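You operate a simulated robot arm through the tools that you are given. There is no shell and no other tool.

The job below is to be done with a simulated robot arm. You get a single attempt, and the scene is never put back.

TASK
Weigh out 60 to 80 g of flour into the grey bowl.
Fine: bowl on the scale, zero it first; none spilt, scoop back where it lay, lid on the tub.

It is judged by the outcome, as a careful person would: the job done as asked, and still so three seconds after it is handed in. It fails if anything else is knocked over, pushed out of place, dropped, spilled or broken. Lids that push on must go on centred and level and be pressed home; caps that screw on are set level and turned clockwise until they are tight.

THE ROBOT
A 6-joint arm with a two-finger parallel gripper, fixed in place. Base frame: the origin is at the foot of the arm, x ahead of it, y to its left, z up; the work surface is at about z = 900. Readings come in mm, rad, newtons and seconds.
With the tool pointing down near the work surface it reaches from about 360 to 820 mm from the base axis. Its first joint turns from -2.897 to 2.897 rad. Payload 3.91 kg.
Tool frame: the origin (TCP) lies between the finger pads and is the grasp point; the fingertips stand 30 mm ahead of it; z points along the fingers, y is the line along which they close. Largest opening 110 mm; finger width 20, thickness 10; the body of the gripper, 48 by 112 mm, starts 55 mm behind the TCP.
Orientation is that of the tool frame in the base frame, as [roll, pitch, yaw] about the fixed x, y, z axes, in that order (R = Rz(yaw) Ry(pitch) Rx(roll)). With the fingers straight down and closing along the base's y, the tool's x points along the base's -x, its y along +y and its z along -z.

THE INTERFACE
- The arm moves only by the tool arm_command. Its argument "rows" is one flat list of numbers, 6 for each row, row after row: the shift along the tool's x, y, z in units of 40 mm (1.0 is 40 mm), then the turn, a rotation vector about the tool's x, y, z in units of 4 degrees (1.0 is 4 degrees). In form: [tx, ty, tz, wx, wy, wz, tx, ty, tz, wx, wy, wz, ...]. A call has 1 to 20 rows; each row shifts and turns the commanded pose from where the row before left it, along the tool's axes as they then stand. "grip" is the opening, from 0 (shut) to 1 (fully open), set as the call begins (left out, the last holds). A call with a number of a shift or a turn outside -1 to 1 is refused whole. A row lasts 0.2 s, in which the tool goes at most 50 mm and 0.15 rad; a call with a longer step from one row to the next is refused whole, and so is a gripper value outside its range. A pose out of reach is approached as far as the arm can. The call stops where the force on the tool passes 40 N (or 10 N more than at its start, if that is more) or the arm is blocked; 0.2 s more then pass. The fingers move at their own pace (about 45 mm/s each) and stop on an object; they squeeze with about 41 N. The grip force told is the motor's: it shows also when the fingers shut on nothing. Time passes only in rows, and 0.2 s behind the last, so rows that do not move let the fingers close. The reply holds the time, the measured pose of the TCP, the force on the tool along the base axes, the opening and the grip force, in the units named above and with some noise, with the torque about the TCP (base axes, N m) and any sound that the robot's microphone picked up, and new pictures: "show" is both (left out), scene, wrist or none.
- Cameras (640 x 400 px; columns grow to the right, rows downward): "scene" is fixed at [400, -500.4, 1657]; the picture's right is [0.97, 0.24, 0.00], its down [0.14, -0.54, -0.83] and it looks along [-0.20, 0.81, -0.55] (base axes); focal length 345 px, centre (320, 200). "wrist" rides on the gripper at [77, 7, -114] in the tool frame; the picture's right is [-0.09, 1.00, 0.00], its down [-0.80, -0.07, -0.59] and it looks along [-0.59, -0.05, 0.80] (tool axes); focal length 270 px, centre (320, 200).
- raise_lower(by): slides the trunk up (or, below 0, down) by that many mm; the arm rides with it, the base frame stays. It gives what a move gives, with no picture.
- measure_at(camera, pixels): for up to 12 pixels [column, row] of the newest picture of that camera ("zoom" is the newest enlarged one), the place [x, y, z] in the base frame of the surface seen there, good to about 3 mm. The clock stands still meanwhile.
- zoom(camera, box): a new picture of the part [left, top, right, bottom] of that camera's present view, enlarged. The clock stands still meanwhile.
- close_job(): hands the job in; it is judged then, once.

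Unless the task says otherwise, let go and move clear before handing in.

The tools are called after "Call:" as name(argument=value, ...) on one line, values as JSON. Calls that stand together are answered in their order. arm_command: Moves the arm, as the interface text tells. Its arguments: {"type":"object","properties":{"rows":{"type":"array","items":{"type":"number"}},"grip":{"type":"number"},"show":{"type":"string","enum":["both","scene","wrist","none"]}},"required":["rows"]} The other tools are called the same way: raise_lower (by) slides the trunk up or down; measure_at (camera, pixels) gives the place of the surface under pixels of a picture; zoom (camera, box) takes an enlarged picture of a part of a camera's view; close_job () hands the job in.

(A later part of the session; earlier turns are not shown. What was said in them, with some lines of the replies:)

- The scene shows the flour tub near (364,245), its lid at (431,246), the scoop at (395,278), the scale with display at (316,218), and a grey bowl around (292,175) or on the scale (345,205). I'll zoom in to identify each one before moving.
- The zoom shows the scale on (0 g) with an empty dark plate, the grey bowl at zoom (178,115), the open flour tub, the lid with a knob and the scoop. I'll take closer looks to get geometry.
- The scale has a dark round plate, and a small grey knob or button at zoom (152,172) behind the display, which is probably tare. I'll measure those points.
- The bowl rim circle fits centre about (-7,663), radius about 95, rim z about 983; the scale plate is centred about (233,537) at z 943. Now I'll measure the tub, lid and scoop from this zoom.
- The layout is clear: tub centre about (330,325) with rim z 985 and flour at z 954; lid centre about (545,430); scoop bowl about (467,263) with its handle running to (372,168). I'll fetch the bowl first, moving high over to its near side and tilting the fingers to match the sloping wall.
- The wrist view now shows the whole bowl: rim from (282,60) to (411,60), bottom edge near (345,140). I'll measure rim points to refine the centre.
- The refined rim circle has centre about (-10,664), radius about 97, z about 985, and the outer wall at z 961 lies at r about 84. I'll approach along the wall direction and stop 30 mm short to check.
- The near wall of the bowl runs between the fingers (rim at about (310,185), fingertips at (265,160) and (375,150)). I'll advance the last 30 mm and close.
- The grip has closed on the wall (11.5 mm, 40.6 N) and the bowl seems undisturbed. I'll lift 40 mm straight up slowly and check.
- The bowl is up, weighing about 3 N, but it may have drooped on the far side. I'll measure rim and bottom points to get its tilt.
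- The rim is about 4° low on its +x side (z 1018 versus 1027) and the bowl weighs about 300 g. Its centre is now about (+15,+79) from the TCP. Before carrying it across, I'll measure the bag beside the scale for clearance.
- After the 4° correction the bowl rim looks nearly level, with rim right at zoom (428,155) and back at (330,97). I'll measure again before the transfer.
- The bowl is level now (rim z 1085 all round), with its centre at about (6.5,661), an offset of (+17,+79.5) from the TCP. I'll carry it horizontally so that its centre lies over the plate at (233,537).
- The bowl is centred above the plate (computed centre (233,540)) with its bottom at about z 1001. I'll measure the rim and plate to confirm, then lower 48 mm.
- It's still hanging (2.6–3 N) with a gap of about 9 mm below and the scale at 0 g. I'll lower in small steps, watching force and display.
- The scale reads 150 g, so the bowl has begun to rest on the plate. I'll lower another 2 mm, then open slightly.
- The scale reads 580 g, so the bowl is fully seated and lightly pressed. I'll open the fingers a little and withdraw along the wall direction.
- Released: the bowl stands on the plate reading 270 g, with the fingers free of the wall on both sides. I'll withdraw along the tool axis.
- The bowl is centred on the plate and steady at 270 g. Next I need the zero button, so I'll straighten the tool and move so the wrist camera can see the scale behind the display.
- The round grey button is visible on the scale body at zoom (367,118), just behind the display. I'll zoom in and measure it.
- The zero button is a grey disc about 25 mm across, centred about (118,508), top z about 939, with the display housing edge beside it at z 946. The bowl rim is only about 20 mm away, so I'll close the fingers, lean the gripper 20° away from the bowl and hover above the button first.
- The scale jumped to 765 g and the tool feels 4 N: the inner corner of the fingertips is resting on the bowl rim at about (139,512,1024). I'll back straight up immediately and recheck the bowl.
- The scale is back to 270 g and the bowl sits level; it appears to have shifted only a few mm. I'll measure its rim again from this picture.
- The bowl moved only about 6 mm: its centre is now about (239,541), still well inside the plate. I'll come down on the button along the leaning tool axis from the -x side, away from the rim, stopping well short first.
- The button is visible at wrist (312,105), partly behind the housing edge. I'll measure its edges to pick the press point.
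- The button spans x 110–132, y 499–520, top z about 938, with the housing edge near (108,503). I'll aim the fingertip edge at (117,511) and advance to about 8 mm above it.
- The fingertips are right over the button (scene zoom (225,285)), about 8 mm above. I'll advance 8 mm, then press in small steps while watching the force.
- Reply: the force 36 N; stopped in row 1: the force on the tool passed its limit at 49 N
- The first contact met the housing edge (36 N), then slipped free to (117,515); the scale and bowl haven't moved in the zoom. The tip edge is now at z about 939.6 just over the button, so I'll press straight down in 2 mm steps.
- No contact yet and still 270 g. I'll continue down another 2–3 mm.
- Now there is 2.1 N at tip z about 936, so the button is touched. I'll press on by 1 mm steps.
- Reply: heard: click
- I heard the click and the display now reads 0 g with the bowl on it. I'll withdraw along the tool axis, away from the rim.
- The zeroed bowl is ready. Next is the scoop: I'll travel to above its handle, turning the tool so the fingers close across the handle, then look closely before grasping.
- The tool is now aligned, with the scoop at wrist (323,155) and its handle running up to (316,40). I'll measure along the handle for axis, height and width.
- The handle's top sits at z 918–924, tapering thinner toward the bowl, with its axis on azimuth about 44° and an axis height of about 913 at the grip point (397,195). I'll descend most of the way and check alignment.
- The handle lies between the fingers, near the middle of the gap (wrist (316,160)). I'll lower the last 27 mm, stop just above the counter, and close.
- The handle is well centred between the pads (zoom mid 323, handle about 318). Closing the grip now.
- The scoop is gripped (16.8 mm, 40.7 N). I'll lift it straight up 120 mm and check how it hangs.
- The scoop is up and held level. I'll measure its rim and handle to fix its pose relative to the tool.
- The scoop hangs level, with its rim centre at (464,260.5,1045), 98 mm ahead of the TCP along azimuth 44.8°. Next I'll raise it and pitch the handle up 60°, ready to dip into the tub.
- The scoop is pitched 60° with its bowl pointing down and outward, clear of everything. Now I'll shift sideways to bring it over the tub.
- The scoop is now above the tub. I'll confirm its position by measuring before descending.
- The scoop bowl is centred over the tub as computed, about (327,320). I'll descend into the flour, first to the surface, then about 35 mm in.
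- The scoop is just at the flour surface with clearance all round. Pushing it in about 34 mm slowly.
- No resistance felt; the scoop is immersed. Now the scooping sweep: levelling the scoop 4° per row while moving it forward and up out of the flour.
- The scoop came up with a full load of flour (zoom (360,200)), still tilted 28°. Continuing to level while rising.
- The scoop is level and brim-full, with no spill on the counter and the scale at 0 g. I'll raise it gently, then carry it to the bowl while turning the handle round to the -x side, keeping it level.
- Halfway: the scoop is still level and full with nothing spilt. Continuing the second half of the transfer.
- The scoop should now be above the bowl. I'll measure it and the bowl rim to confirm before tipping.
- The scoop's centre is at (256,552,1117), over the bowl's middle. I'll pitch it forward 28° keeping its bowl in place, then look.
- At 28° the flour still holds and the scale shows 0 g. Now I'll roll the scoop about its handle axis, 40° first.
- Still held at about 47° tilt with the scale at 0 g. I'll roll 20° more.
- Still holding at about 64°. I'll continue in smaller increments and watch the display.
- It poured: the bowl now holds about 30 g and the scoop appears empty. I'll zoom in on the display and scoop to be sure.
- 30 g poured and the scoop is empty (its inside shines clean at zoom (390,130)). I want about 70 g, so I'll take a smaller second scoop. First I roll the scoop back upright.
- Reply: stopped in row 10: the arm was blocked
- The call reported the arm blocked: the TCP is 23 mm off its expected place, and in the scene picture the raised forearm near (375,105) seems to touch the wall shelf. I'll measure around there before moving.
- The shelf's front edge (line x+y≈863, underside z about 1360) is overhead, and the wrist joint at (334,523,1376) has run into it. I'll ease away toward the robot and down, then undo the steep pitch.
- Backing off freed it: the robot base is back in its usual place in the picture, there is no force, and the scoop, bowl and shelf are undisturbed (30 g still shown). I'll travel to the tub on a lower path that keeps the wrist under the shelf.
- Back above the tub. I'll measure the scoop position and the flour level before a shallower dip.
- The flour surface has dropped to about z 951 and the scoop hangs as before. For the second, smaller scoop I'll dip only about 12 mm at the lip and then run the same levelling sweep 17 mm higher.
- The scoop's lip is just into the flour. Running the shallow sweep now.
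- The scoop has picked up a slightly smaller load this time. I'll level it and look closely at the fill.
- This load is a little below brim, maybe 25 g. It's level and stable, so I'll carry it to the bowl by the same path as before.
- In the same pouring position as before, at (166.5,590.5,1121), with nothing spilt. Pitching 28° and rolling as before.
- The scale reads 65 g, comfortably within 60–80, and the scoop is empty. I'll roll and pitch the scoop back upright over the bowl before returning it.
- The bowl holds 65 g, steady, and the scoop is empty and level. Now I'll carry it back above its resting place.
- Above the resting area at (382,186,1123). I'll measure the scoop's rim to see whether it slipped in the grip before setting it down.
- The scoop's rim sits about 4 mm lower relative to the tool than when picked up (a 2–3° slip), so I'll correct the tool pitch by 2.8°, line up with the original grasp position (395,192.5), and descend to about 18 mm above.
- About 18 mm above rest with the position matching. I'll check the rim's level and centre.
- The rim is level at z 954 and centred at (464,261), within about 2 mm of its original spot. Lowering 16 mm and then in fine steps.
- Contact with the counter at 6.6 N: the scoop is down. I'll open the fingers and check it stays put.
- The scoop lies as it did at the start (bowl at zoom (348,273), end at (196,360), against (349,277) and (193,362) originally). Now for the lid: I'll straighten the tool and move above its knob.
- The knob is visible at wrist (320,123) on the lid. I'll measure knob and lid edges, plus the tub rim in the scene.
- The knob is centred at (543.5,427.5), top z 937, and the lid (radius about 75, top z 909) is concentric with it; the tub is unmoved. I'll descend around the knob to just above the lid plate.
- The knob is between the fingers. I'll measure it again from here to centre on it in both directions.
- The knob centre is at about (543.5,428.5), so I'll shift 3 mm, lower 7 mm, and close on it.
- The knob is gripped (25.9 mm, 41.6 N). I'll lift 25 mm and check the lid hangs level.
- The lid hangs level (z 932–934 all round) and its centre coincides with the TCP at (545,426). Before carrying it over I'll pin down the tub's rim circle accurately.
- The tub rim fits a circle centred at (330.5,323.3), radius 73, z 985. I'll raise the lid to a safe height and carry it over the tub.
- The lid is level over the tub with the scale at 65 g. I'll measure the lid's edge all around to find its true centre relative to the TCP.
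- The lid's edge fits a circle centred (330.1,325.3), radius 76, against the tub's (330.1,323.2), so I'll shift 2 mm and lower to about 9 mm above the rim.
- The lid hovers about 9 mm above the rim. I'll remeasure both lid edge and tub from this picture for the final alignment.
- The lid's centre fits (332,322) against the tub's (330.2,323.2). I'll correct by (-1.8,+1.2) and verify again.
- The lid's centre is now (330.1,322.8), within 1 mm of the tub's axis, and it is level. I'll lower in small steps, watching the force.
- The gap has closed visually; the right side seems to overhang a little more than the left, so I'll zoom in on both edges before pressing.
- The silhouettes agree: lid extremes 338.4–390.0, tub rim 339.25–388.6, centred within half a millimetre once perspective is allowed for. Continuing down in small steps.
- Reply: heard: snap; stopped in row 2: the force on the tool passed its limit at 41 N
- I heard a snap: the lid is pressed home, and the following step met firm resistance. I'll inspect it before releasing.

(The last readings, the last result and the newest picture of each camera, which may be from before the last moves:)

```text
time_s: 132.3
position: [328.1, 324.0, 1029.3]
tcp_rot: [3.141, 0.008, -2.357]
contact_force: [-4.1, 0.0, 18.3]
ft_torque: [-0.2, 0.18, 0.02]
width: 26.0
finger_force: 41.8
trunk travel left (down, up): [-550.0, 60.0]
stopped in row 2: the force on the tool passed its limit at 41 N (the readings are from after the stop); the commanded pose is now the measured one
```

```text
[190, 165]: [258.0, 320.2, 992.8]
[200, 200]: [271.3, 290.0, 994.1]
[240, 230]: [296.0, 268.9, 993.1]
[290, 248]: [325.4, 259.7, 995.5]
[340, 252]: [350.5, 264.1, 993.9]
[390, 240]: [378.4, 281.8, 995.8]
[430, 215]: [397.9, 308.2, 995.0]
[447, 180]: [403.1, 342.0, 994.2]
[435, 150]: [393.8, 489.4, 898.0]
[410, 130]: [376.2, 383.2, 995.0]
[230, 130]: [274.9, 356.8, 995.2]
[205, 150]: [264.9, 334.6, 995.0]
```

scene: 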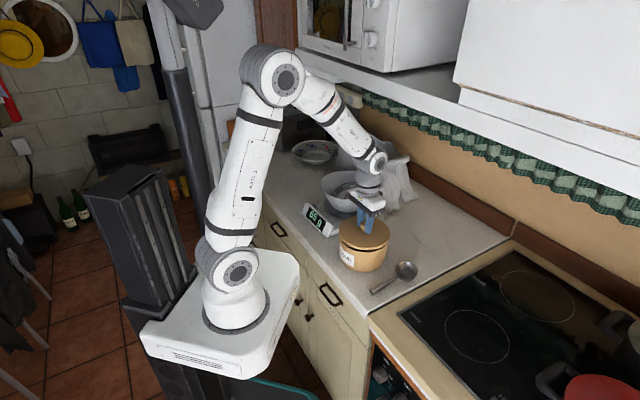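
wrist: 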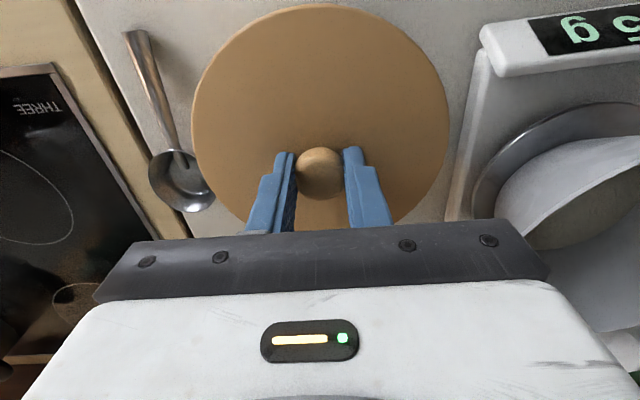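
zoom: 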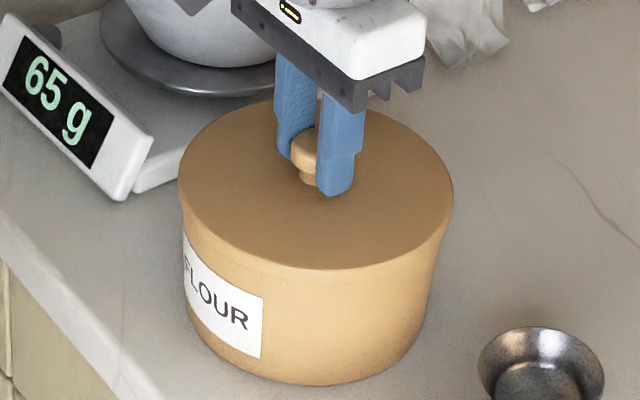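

The lid is level all round (z 993–995, resting on the 985 rim) and centred. I'll release the knob and rise straight up.

Call:
arm_command(rows=[0, 0, 0, 0, 0, 0, 0, 0, 0, 0, 0, 0, 0, 0, 0, 0, 0, 0, 0, 0, 0, 0, 0, 0], grip=0.5, show="none")

Call:
arm_command(rows=[0, 0, -0.3, 0, 0, 0, 0, 0, -0.6, 0, 0, 0, 0, 0, -0.8, 0, 0, 0, 0, 0, -0.8, 0, 0, 0, 0, 0, -0.8, 0, 0, 0, 0, 0, 0, 0, 0, 0])

Call:
zoom(camera="scene", box=[320, 200, 410, 275])

```text
time_s: 133.3
position: [330.0, 324.8, 1028.6]
tcp_rot: [-3.141, 0.004, -2.356]
contact_force: [0.1, -0.3, 0.8]
ft_torque: [0.01, 0.01, 0.01]
width: 55.1
finger_force: 0.0
trunk travel left (down, up): [-550.0, 60.0]
```

```text
time_s: 134.7
position: [326.3, 324.5, 1159.6]
tcp_rot: [-3.14, 0.003, -2.357]
contact_force: [-0.5, -0.7, 0.3]
ft_torque: [-0.06, 0.05, 0.02]
width: 54.8
finger_force: 0.1
trunk travel left (down, up): [-550.0, 60.0]
```

scene: 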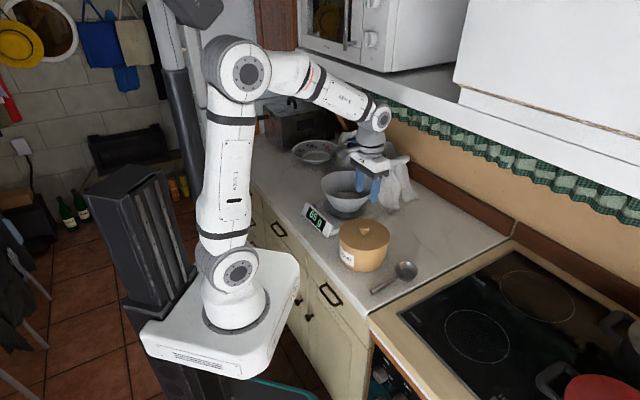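
wrist: 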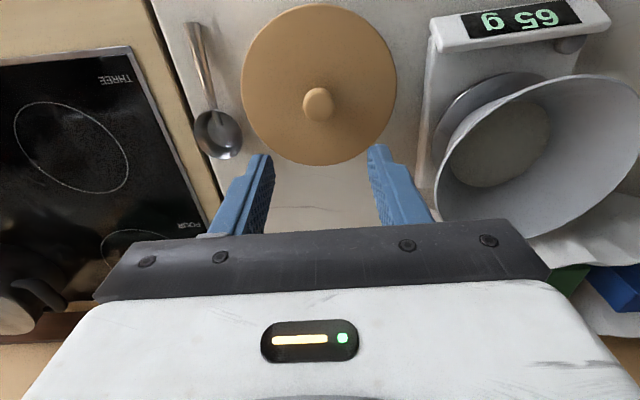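

```text
5.33 times, centred on (365, 238) of scene
```

zoom: 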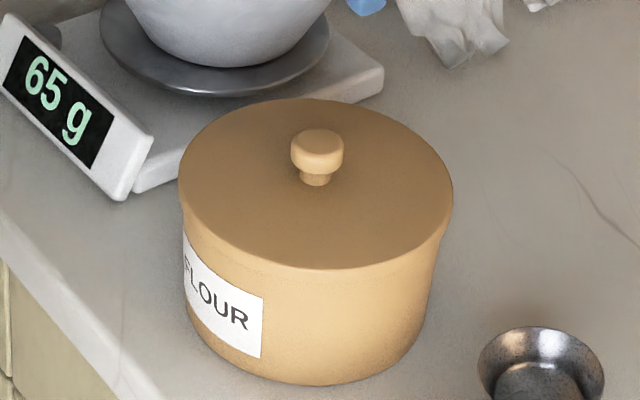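

The lid is on, level and centred; the scale shows 65 g and the scoop lies in place. I'll rise clear toward the start pose and do a final check of the counter.

Call:
arm_command(rows=[0, 0, -0.8, 0, 0, 0, 0, 0, -0.8, 0, 0, 0, 0, 0, -0.8, 0, 0, 0, 0, 0, 0, 0, 0, 0, 0, 0, 0, 0, 0, 0])

Call:
zoom(camera="scene", box=[240, 120, 480, 310])

Call:
zoom(camera="scene", box=[330, 210, 470, 300])

Call:
zoom(camera="scene", box=[290, 155, 400, 228])

```text
time_s: 135.9
position: [325.4, 325.3, 1254.0]
tcp_rot: [3.14, 0.003, -2.357]
contact_force: [-0.5, 0.9, -0.5]
ft_torque: [0.02, 0.02, -0.01]
width: 55.0
finger_force: 0.1
trunk travel left (down, up): [-550.0, 60.0]
```

scene: 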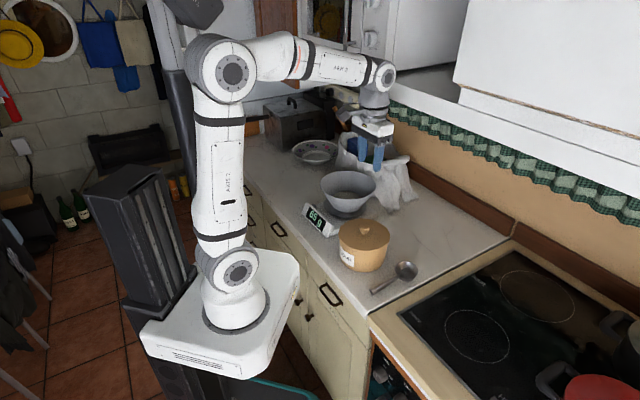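
wrist: 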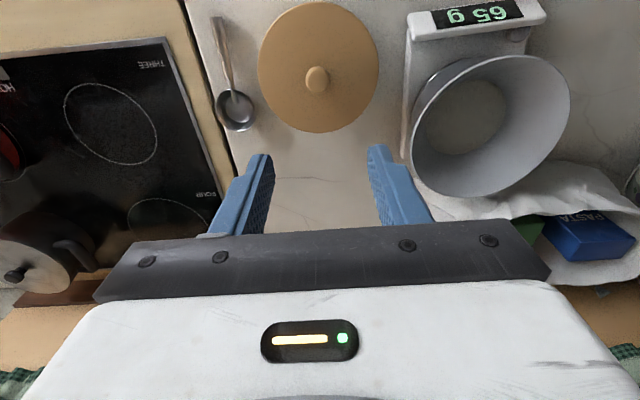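

```text
2.11 times, centred on (360, 215) of scene
```

zoom: 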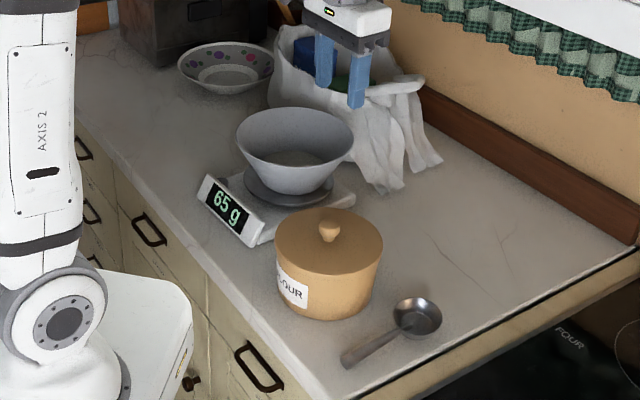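

```text
4.44 times, centred on (400, 255) of scene
```

zoom: 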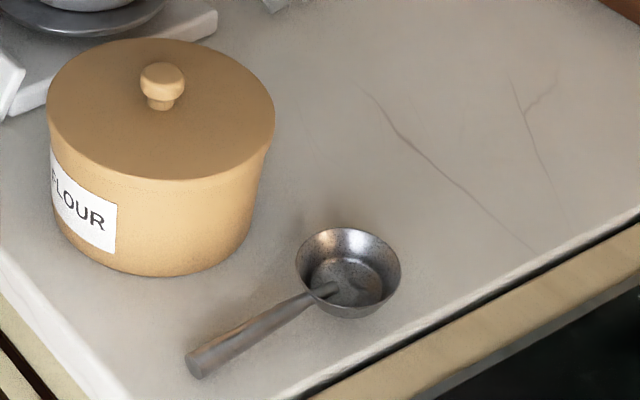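

```text
5.48 times, centred on (345, 192) of scene
```

zoom: 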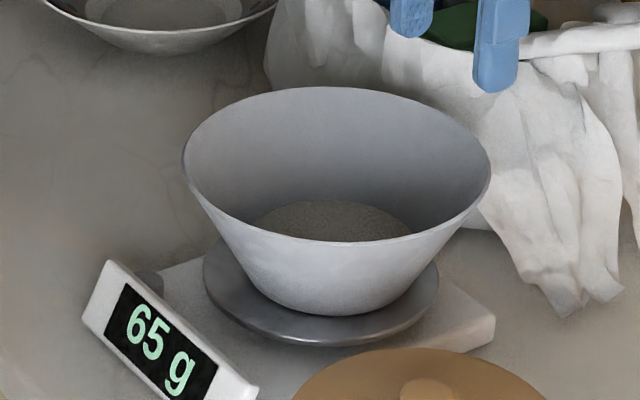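

The final pictures show the grey bowl on the zeroed scale at a steady 65 g, the counter clean, and the scoop back where it lay. The lid is snapped level onto the tub and the arm is clear, so I'm handing in.

Call:
close_job()

```text
The job is handed in.
```

The grey bowl is on the scale with about 65 g of flour in it. I zeroed the scale with the bowl already on it. The display moves in 5 g steps, so the true amount is roughly 62 to 68 g, inside your 60 to 80 g.

- **Flour:** I saw none on the counter in the final pictures. I added it in two scoops, and the reading stayed at 65 g after the second.
- **Scoop:** it is back where it lay, within about 3 mm of its original spot.
- **Lid:** it is on the tub, centred and level, and I heard it snap home.

There were three unplanned contacts along the way:

- **Bowl rim:** before any flour went in, the fingers pressed on the rim and slid the bowl about 6 mm on the scale plate. It stayed flat and well inside the plate.
- **Scale housing:** pressing the zero button, the fingers first hit the edge of the display housing at about 49 N. The scale did not move.
- **Wall shelf:** later the wrist touched the front of the shelf with the scoop empty. I backed off, and nothing on the shelf or counter looked disturbed.
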